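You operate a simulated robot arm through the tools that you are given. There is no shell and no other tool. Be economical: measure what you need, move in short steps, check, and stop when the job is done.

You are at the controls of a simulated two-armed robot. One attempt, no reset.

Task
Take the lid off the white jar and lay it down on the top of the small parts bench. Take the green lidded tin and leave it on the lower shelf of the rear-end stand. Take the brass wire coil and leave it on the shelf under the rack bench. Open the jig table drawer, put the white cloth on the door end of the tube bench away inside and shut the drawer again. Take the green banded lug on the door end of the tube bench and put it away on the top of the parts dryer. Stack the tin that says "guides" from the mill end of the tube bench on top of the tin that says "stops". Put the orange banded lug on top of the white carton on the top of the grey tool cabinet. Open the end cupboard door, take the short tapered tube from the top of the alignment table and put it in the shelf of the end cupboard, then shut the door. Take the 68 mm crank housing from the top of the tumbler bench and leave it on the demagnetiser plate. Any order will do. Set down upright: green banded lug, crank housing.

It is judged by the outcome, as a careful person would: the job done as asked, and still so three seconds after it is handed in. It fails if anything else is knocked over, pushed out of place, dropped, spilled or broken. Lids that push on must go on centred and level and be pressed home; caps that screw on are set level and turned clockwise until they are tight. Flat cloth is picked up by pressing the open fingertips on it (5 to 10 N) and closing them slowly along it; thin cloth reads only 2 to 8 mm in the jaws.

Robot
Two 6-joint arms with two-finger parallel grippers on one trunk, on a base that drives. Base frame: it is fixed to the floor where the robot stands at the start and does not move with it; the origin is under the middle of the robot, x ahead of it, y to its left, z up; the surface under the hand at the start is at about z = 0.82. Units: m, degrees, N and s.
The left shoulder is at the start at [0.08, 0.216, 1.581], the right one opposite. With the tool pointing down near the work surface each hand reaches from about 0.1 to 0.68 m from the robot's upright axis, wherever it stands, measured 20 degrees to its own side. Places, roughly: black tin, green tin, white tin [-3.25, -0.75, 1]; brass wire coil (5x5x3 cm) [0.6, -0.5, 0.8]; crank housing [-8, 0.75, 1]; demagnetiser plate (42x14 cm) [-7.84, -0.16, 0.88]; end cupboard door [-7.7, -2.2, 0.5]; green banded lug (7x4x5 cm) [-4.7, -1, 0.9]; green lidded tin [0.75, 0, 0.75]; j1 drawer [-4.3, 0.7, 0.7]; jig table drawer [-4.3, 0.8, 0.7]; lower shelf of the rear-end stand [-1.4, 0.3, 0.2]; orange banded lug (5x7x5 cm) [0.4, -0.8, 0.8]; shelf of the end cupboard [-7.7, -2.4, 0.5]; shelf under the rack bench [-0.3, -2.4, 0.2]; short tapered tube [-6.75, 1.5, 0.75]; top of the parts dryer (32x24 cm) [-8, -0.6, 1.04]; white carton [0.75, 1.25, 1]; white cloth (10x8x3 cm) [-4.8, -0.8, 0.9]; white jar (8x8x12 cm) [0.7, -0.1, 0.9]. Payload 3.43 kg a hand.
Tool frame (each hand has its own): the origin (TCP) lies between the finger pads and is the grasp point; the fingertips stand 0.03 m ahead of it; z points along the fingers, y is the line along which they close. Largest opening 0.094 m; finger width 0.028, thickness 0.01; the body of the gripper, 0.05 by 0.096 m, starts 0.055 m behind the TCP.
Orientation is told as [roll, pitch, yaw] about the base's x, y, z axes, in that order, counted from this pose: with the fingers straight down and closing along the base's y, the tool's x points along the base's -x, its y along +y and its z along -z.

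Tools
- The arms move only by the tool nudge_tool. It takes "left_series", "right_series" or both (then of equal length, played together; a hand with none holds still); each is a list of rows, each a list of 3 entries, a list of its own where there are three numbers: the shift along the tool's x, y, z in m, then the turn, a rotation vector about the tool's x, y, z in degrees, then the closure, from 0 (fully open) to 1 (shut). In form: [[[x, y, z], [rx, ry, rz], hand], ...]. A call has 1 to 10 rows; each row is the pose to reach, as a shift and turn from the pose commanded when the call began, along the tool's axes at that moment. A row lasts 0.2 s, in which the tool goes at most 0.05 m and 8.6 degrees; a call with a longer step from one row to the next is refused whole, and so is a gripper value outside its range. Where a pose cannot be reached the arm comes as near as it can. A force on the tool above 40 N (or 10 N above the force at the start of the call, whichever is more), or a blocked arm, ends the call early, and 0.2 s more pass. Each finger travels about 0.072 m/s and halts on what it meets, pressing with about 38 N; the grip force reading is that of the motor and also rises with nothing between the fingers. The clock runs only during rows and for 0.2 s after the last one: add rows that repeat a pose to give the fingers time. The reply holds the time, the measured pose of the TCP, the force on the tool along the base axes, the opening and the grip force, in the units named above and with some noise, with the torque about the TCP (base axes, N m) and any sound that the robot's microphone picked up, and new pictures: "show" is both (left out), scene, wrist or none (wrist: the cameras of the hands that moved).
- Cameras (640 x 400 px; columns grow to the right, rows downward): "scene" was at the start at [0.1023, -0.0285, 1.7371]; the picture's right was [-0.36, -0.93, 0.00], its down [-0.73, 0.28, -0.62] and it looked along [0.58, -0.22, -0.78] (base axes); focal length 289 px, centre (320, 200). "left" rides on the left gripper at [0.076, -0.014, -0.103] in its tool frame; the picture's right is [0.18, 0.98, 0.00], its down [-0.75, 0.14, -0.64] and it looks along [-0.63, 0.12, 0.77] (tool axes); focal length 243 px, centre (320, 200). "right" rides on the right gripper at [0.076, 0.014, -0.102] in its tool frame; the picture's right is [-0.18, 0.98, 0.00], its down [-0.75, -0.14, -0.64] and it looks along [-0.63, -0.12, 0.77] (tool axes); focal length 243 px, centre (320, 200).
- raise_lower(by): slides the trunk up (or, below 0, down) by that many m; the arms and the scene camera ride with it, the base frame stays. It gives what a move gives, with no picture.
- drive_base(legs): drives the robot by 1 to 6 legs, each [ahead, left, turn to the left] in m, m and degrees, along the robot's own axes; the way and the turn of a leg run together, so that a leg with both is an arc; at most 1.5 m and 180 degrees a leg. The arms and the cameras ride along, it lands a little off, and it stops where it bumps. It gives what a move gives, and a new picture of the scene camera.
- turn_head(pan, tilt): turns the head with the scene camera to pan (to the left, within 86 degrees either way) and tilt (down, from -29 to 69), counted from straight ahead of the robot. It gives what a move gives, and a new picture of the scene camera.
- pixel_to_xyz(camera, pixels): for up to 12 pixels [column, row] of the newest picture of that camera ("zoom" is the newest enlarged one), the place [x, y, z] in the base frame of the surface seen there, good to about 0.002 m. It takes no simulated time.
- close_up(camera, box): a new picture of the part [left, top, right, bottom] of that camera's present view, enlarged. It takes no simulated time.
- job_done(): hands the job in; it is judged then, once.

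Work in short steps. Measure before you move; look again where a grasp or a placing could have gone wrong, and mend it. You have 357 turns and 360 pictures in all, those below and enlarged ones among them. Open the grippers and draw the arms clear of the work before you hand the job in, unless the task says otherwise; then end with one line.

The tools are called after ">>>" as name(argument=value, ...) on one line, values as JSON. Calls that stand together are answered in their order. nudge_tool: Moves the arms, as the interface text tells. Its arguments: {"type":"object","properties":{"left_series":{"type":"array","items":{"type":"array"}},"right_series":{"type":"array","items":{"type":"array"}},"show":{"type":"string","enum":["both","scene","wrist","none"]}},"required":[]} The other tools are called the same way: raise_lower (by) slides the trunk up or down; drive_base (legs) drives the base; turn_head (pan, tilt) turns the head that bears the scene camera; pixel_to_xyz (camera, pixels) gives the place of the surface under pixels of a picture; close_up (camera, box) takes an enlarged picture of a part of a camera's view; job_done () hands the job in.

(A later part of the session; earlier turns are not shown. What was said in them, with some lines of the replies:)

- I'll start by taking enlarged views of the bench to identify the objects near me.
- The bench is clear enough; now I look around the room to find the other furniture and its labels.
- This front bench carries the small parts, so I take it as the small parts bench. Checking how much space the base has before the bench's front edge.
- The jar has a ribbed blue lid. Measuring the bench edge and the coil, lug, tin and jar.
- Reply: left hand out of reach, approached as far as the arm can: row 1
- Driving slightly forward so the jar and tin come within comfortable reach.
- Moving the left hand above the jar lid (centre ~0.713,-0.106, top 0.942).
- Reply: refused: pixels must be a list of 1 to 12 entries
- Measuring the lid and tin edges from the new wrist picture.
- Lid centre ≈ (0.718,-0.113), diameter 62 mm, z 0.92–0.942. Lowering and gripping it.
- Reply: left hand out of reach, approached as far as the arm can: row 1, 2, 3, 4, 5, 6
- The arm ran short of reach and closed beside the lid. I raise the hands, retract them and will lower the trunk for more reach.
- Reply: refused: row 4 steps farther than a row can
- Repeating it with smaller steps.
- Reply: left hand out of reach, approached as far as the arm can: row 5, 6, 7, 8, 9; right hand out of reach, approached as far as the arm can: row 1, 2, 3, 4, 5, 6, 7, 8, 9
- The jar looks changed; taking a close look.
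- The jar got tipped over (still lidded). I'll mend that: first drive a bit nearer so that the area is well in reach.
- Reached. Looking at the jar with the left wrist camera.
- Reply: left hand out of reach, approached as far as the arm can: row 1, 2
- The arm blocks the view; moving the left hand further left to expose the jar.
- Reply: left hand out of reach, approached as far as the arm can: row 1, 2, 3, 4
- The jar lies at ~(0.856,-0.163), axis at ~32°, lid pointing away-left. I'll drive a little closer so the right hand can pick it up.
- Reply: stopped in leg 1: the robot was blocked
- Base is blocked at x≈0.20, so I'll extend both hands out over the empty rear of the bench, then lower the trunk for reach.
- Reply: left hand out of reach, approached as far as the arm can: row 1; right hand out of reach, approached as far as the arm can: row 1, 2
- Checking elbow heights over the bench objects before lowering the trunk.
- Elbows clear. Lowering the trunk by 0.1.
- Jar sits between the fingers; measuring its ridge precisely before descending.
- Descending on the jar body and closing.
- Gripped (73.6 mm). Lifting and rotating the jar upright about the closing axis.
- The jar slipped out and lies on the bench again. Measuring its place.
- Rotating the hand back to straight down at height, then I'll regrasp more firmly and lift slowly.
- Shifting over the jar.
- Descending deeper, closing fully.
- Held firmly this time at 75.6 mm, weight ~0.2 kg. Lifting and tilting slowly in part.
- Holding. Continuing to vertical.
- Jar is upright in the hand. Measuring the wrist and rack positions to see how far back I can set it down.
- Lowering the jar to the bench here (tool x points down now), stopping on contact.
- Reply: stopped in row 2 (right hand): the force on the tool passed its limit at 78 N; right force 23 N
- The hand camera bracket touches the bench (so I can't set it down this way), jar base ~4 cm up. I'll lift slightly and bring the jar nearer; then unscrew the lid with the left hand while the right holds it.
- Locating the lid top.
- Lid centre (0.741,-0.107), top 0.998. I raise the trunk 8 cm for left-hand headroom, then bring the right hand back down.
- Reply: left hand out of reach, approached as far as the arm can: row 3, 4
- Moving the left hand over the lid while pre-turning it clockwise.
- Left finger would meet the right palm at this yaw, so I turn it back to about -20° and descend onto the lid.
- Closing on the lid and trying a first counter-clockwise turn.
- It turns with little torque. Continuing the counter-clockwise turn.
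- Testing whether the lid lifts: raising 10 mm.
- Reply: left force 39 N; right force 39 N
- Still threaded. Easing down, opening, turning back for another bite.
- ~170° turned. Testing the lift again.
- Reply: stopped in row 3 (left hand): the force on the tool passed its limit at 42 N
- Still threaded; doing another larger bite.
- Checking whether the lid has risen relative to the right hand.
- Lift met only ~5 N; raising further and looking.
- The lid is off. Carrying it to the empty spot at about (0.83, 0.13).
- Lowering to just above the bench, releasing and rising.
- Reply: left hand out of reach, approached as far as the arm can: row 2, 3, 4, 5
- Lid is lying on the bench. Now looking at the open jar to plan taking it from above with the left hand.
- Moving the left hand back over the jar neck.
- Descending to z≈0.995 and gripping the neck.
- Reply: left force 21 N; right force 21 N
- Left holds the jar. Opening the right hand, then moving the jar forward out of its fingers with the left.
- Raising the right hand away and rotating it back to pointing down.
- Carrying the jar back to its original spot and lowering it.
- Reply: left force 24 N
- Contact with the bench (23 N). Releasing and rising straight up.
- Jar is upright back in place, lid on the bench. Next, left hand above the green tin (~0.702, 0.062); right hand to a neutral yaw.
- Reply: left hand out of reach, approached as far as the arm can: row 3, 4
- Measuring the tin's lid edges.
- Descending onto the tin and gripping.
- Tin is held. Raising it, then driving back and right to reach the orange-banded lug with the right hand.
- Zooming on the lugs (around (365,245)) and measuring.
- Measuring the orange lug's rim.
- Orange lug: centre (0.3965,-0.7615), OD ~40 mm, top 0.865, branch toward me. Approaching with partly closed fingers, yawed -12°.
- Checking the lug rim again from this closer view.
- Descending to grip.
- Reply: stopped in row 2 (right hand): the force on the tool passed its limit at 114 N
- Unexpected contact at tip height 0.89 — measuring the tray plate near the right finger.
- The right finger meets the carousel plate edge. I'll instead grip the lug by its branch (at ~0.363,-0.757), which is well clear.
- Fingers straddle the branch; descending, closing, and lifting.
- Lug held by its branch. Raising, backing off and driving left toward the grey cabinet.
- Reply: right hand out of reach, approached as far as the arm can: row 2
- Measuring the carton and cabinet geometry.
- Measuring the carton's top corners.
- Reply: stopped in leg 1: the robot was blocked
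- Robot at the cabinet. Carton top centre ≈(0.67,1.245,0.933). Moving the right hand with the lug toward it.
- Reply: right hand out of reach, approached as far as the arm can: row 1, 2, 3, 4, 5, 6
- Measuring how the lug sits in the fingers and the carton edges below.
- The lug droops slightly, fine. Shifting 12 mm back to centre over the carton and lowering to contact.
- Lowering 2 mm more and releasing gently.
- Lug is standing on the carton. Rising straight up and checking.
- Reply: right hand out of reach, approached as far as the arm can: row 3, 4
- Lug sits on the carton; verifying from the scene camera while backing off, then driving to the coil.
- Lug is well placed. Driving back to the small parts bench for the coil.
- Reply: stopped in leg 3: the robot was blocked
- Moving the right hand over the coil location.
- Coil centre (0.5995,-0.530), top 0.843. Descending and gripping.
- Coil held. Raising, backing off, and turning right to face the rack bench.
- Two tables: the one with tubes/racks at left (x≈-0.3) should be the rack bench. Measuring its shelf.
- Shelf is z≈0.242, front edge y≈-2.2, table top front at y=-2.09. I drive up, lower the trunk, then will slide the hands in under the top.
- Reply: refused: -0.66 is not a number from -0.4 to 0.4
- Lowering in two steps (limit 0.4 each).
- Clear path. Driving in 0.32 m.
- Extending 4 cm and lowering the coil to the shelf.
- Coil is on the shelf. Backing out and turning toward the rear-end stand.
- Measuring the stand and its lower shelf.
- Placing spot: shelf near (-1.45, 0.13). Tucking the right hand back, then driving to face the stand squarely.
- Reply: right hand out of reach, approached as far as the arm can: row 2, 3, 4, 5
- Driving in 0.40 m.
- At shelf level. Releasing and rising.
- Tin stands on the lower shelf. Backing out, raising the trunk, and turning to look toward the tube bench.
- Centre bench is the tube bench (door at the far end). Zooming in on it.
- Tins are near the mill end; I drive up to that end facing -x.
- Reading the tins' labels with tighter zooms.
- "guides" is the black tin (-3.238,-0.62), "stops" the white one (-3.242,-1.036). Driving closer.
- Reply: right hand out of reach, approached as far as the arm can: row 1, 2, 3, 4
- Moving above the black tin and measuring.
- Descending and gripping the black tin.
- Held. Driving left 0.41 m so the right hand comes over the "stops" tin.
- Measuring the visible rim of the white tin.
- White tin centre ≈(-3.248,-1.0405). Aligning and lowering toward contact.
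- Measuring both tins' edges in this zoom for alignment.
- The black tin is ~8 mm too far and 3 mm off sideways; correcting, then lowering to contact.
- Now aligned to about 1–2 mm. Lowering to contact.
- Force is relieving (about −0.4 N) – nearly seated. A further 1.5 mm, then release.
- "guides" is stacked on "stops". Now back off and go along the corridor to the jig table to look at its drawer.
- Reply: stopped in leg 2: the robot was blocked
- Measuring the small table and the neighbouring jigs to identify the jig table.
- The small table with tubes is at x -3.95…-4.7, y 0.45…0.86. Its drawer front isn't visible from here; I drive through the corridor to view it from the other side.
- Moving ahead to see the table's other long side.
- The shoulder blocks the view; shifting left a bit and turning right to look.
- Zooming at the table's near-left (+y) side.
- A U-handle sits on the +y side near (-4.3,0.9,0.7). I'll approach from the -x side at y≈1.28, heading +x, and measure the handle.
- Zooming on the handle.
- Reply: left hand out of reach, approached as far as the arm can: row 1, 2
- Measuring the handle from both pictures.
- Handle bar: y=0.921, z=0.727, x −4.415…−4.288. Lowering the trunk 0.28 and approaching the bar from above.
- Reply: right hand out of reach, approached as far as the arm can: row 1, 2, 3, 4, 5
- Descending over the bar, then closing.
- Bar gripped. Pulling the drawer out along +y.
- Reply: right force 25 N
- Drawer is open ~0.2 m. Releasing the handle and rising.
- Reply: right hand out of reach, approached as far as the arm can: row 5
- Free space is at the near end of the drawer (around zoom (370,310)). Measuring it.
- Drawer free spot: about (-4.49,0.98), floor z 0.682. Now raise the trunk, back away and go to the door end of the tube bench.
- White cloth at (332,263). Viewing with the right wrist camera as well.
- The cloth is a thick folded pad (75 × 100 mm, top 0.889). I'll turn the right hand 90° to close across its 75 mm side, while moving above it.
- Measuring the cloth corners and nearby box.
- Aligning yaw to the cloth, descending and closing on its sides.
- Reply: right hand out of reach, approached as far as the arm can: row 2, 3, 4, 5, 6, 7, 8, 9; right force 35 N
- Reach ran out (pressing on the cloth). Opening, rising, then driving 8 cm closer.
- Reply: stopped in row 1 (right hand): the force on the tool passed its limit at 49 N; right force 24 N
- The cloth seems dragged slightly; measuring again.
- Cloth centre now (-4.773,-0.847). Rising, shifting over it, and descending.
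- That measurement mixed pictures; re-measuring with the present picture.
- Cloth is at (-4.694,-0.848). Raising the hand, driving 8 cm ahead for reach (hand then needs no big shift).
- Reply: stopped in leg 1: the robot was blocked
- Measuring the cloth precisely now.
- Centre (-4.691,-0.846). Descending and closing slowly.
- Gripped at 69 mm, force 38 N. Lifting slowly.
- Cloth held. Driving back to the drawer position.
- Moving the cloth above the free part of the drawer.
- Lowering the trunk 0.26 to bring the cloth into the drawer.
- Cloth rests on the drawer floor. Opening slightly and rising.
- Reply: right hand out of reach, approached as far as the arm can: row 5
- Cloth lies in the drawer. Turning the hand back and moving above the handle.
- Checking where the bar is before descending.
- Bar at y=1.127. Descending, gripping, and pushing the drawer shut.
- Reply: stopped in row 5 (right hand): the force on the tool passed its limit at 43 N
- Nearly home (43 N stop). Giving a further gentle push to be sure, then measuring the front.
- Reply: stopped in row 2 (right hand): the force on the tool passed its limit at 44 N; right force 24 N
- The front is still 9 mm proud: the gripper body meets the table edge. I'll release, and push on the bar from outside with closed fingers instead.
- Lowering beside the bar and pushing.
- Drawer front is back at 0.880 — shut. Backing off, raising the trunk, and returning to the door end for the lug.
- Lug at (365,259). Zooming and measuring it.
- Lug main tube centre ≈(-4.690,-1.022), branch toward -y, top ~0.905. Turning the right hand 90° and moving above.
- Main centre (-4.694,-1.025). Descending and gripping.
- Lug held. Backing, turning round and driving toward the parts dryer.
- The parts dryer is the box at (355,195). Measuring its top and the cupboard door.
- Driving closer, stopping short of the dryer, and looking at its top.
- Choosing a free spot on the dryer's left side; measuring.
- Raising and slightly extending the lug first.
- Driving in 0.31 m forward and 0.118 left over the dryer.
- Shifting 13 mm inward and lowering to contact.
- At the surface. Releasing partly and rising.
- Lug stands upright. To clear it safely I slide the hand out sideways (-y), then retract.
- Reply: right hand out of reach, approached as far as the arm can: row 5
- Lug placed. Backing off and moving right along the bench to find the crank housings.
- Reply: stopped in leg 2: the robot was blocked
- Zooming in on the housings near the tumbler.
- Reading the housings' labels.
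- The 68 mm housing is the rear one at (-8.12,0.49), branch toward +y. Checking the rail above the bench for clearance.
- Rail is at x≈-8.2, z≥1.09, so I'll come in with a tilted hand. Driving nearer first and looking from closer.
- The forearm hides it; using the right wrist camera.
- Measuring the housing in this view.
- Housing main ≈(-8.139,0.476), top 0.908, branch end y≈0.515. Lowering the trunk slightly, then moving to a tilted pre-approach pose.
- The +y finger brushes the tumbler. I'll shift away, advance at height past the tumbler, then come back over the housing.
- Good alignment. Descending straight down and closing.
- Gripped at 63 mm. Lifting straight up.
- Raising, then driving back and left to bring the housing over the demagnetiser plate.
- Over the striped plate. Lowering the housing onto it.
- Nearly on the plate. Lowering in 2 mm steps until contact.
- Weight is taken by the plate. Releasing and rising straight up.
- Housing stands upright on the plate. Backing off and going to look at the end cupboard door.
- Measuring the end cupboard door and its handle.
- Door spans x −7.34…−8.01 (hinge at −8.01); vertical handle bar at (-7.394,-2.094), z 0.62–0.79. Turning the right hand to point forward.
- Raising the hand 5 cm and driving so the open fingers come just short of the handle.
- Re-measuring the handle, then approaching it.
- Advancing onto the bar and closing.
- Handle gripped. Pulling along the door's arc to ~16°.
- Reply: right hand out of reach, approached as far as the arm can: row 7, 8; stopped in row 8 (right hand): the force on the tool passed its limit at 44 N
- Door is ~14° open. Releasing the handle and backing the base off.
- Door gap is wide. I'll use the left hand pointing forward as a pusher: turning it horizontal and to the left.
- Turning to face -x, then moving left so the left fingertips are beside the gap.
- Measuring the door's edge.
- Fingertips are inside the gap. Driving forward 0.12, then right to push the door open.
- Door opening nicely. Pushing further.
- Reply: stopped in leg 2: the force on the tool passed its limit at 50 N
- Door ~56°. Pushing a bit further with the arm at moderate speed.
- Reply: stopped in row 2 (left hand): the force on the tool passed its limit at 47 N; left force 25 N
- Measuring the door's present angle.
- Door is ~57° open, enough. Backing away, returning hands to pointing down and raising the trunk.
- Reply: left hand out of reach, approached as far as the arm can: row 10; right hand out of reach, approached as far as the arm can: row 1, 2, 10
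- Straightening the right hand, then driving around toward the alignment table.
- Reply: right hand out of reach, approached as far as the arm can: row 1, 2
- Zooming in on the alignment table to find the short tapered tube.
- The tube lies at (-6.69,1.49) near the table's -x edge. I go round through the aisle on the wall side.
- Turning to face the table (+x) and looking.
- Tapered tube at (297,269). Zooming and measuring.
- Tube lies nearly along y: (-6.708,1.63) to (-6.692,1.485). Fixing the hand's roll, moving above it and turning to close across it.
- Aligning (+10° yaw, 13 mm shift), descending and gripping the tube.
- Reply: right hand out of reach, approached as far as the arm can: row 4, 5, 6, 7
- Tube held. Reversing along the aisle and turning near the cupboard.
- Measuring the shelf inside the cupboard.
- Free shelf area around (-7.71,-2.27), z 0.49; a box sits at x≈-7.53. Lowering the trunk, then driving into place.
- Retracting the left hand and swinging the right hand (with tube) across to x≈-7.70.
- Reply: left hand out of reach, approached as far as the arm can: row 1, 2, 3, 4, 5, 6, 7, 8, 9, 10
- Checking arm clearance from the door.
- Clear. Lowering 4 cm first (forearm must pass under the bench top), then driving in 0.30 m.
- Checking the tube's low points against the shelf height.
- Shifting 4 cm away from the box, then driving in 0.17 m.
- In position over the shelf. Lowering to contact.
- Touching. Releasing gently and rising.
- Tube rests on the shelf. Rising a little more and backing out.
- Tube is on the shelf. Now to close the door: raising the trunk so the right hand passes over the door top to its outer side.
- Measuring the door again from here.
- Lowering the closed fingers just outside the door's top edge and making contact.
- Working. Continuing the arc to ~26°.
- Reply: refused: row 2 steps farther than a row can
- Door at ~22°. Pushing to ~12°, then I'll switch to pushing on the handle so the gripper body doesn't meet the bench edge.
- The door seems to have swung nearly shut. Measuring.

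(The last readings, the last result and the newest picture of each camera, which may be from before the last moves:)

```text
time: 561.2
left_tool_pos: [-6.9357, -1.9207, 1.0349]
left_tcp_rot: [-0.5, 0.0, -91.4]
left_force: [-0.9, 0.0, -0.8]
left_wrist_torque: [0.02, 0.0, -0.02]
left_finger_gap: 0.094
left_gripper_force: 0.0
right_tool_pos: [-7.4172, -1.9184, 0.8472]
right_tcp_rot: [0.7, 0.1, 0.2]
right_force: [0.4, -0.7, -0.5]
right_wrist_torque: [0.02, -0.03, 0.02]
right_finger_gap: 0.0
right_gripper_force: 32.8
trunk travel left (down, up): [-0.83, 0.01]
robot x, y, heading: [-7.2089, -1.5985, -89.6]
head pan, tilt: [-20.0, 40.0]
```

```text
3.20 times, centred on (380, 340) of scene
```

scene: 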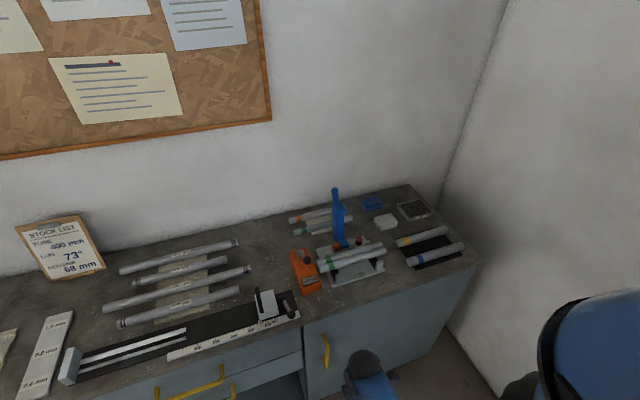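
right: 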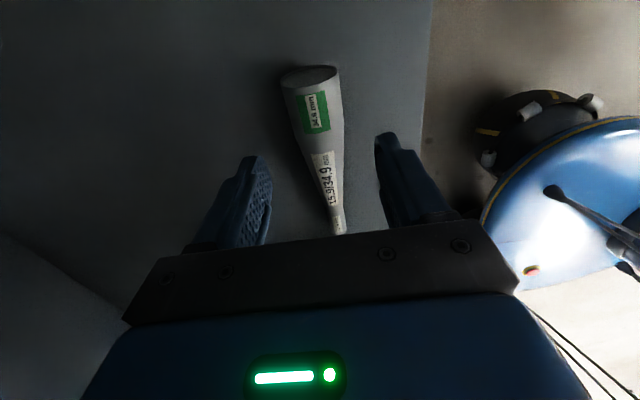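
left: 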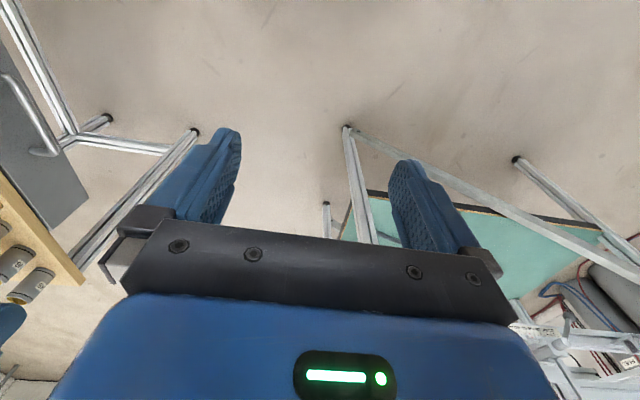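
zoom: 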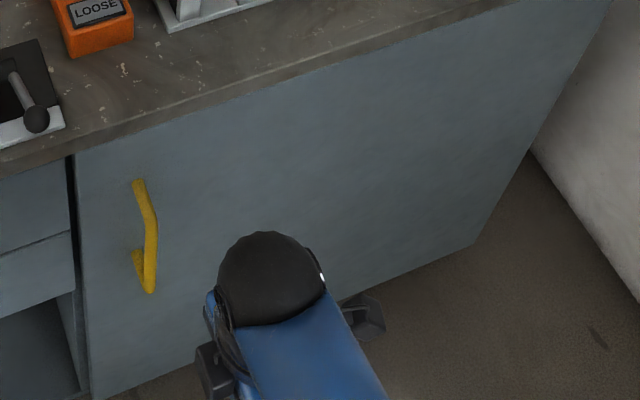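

Door is flush (y = −2.144 along its whole width): shut. Opening the gripper and drawing clear.

>>> drive_base(legs=[[-0.5, 0, 0]])

>>> nudge_tool(right_series=[[[0, 0, 0], [0, 0, 0], 0], [[0, 0, 0], [0, 0, 0], 0], [[0, 0, 0], [0, 0, 0], 0], [[0, 0, 0], [0, 0, 0], 0]], left_series=[[[0, 0, 0], [0, 0, 0], 0], [[0, 0, 0], [0, 0, 0], 0], [[0, 0, 0], [0, 0, 0], 0], [[0, 0, 0], [0, 0, 0], 0]], show="scene")

```text
time: 564.1
left_tool_pos: [-6.9384, -1.4286, 1.0362]
left_tcp_rot: [-0.4, 0.0, -91.5]
left_force: [0.0, -0.3, 0.2]
left_wrist_torque: [0.04, 0.02, -0.01]
left_finger_gap: 0.0939
left_gripper_force: 0.1
right_tool_pos: [-7.4201, -1.427, 0.8466]
right_tcp_rot: [0.7, 0.0, 0.1]
right_force: [0.6, -0.1, 1.1]
right_wrist_torque: [-0.03, -0.01, 0.0]
right_finger_gap: 0.0
right_gripper_force: 33.1
trunk travel left (down, up): [-0.83, 0.01]
robot x, y, heading: [-7.2104, -1.1069, -89.7]
head pan, tilt: [-20.0, 40.0]
```

scene: 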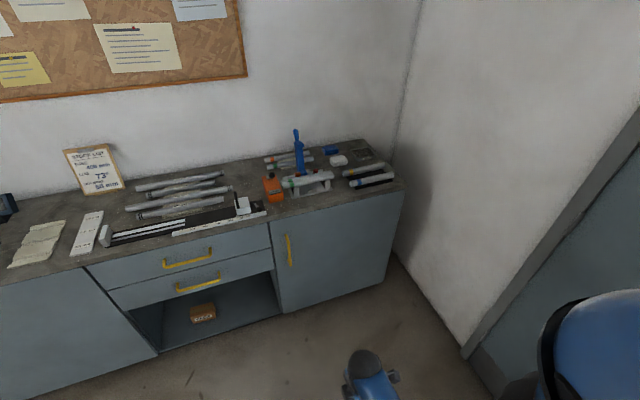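

```text
time: 565.1
left_tool_pos: [-6.939, -1.428, 1.0359]
left_tcp_rot: [-0.4, -0.1, -91.5]
left_force: [-0.3, 0.3, 0.6]
left_wrist_torque: [0.02, 0.0, 0.03]
left_finger_gap: 0.094
left_gripper_force: 0.0
right_tool_pos: [-7.4205, -1.4242, 0.8479]
right_tcp_rot: [0.5, 0.1, 0.2]
right_force: [-0.2, -0.7, 0.0]
right_wrist_torque: [-0.02, -0.01, -0.01]
right_finger_gap: 0.094
right_gripper_force: 0.0
trunk travel left (down, up): [-0.83, 0.01]
robot x, y, heading: [-7.2074, -1.1055, -89.7]
head pan, tilt: [-20.0, 40.0]
```

scene: 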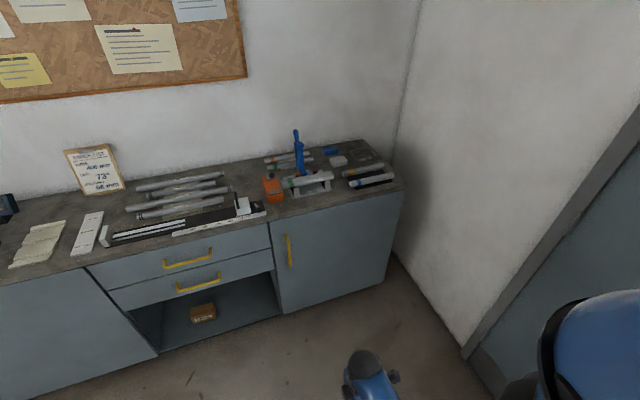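

All items are placed, the door and drawer are shut, and the grippers are open and clear; handing in.

>>> job_done()

```text
The job is handed in.
```

All nine items are placed as asked and the job is handed in. Early on I knocked over the white jar, lid still on; my first attempt to lift it slipped, but I stood it back upright in its place before laying the lid on the bench.
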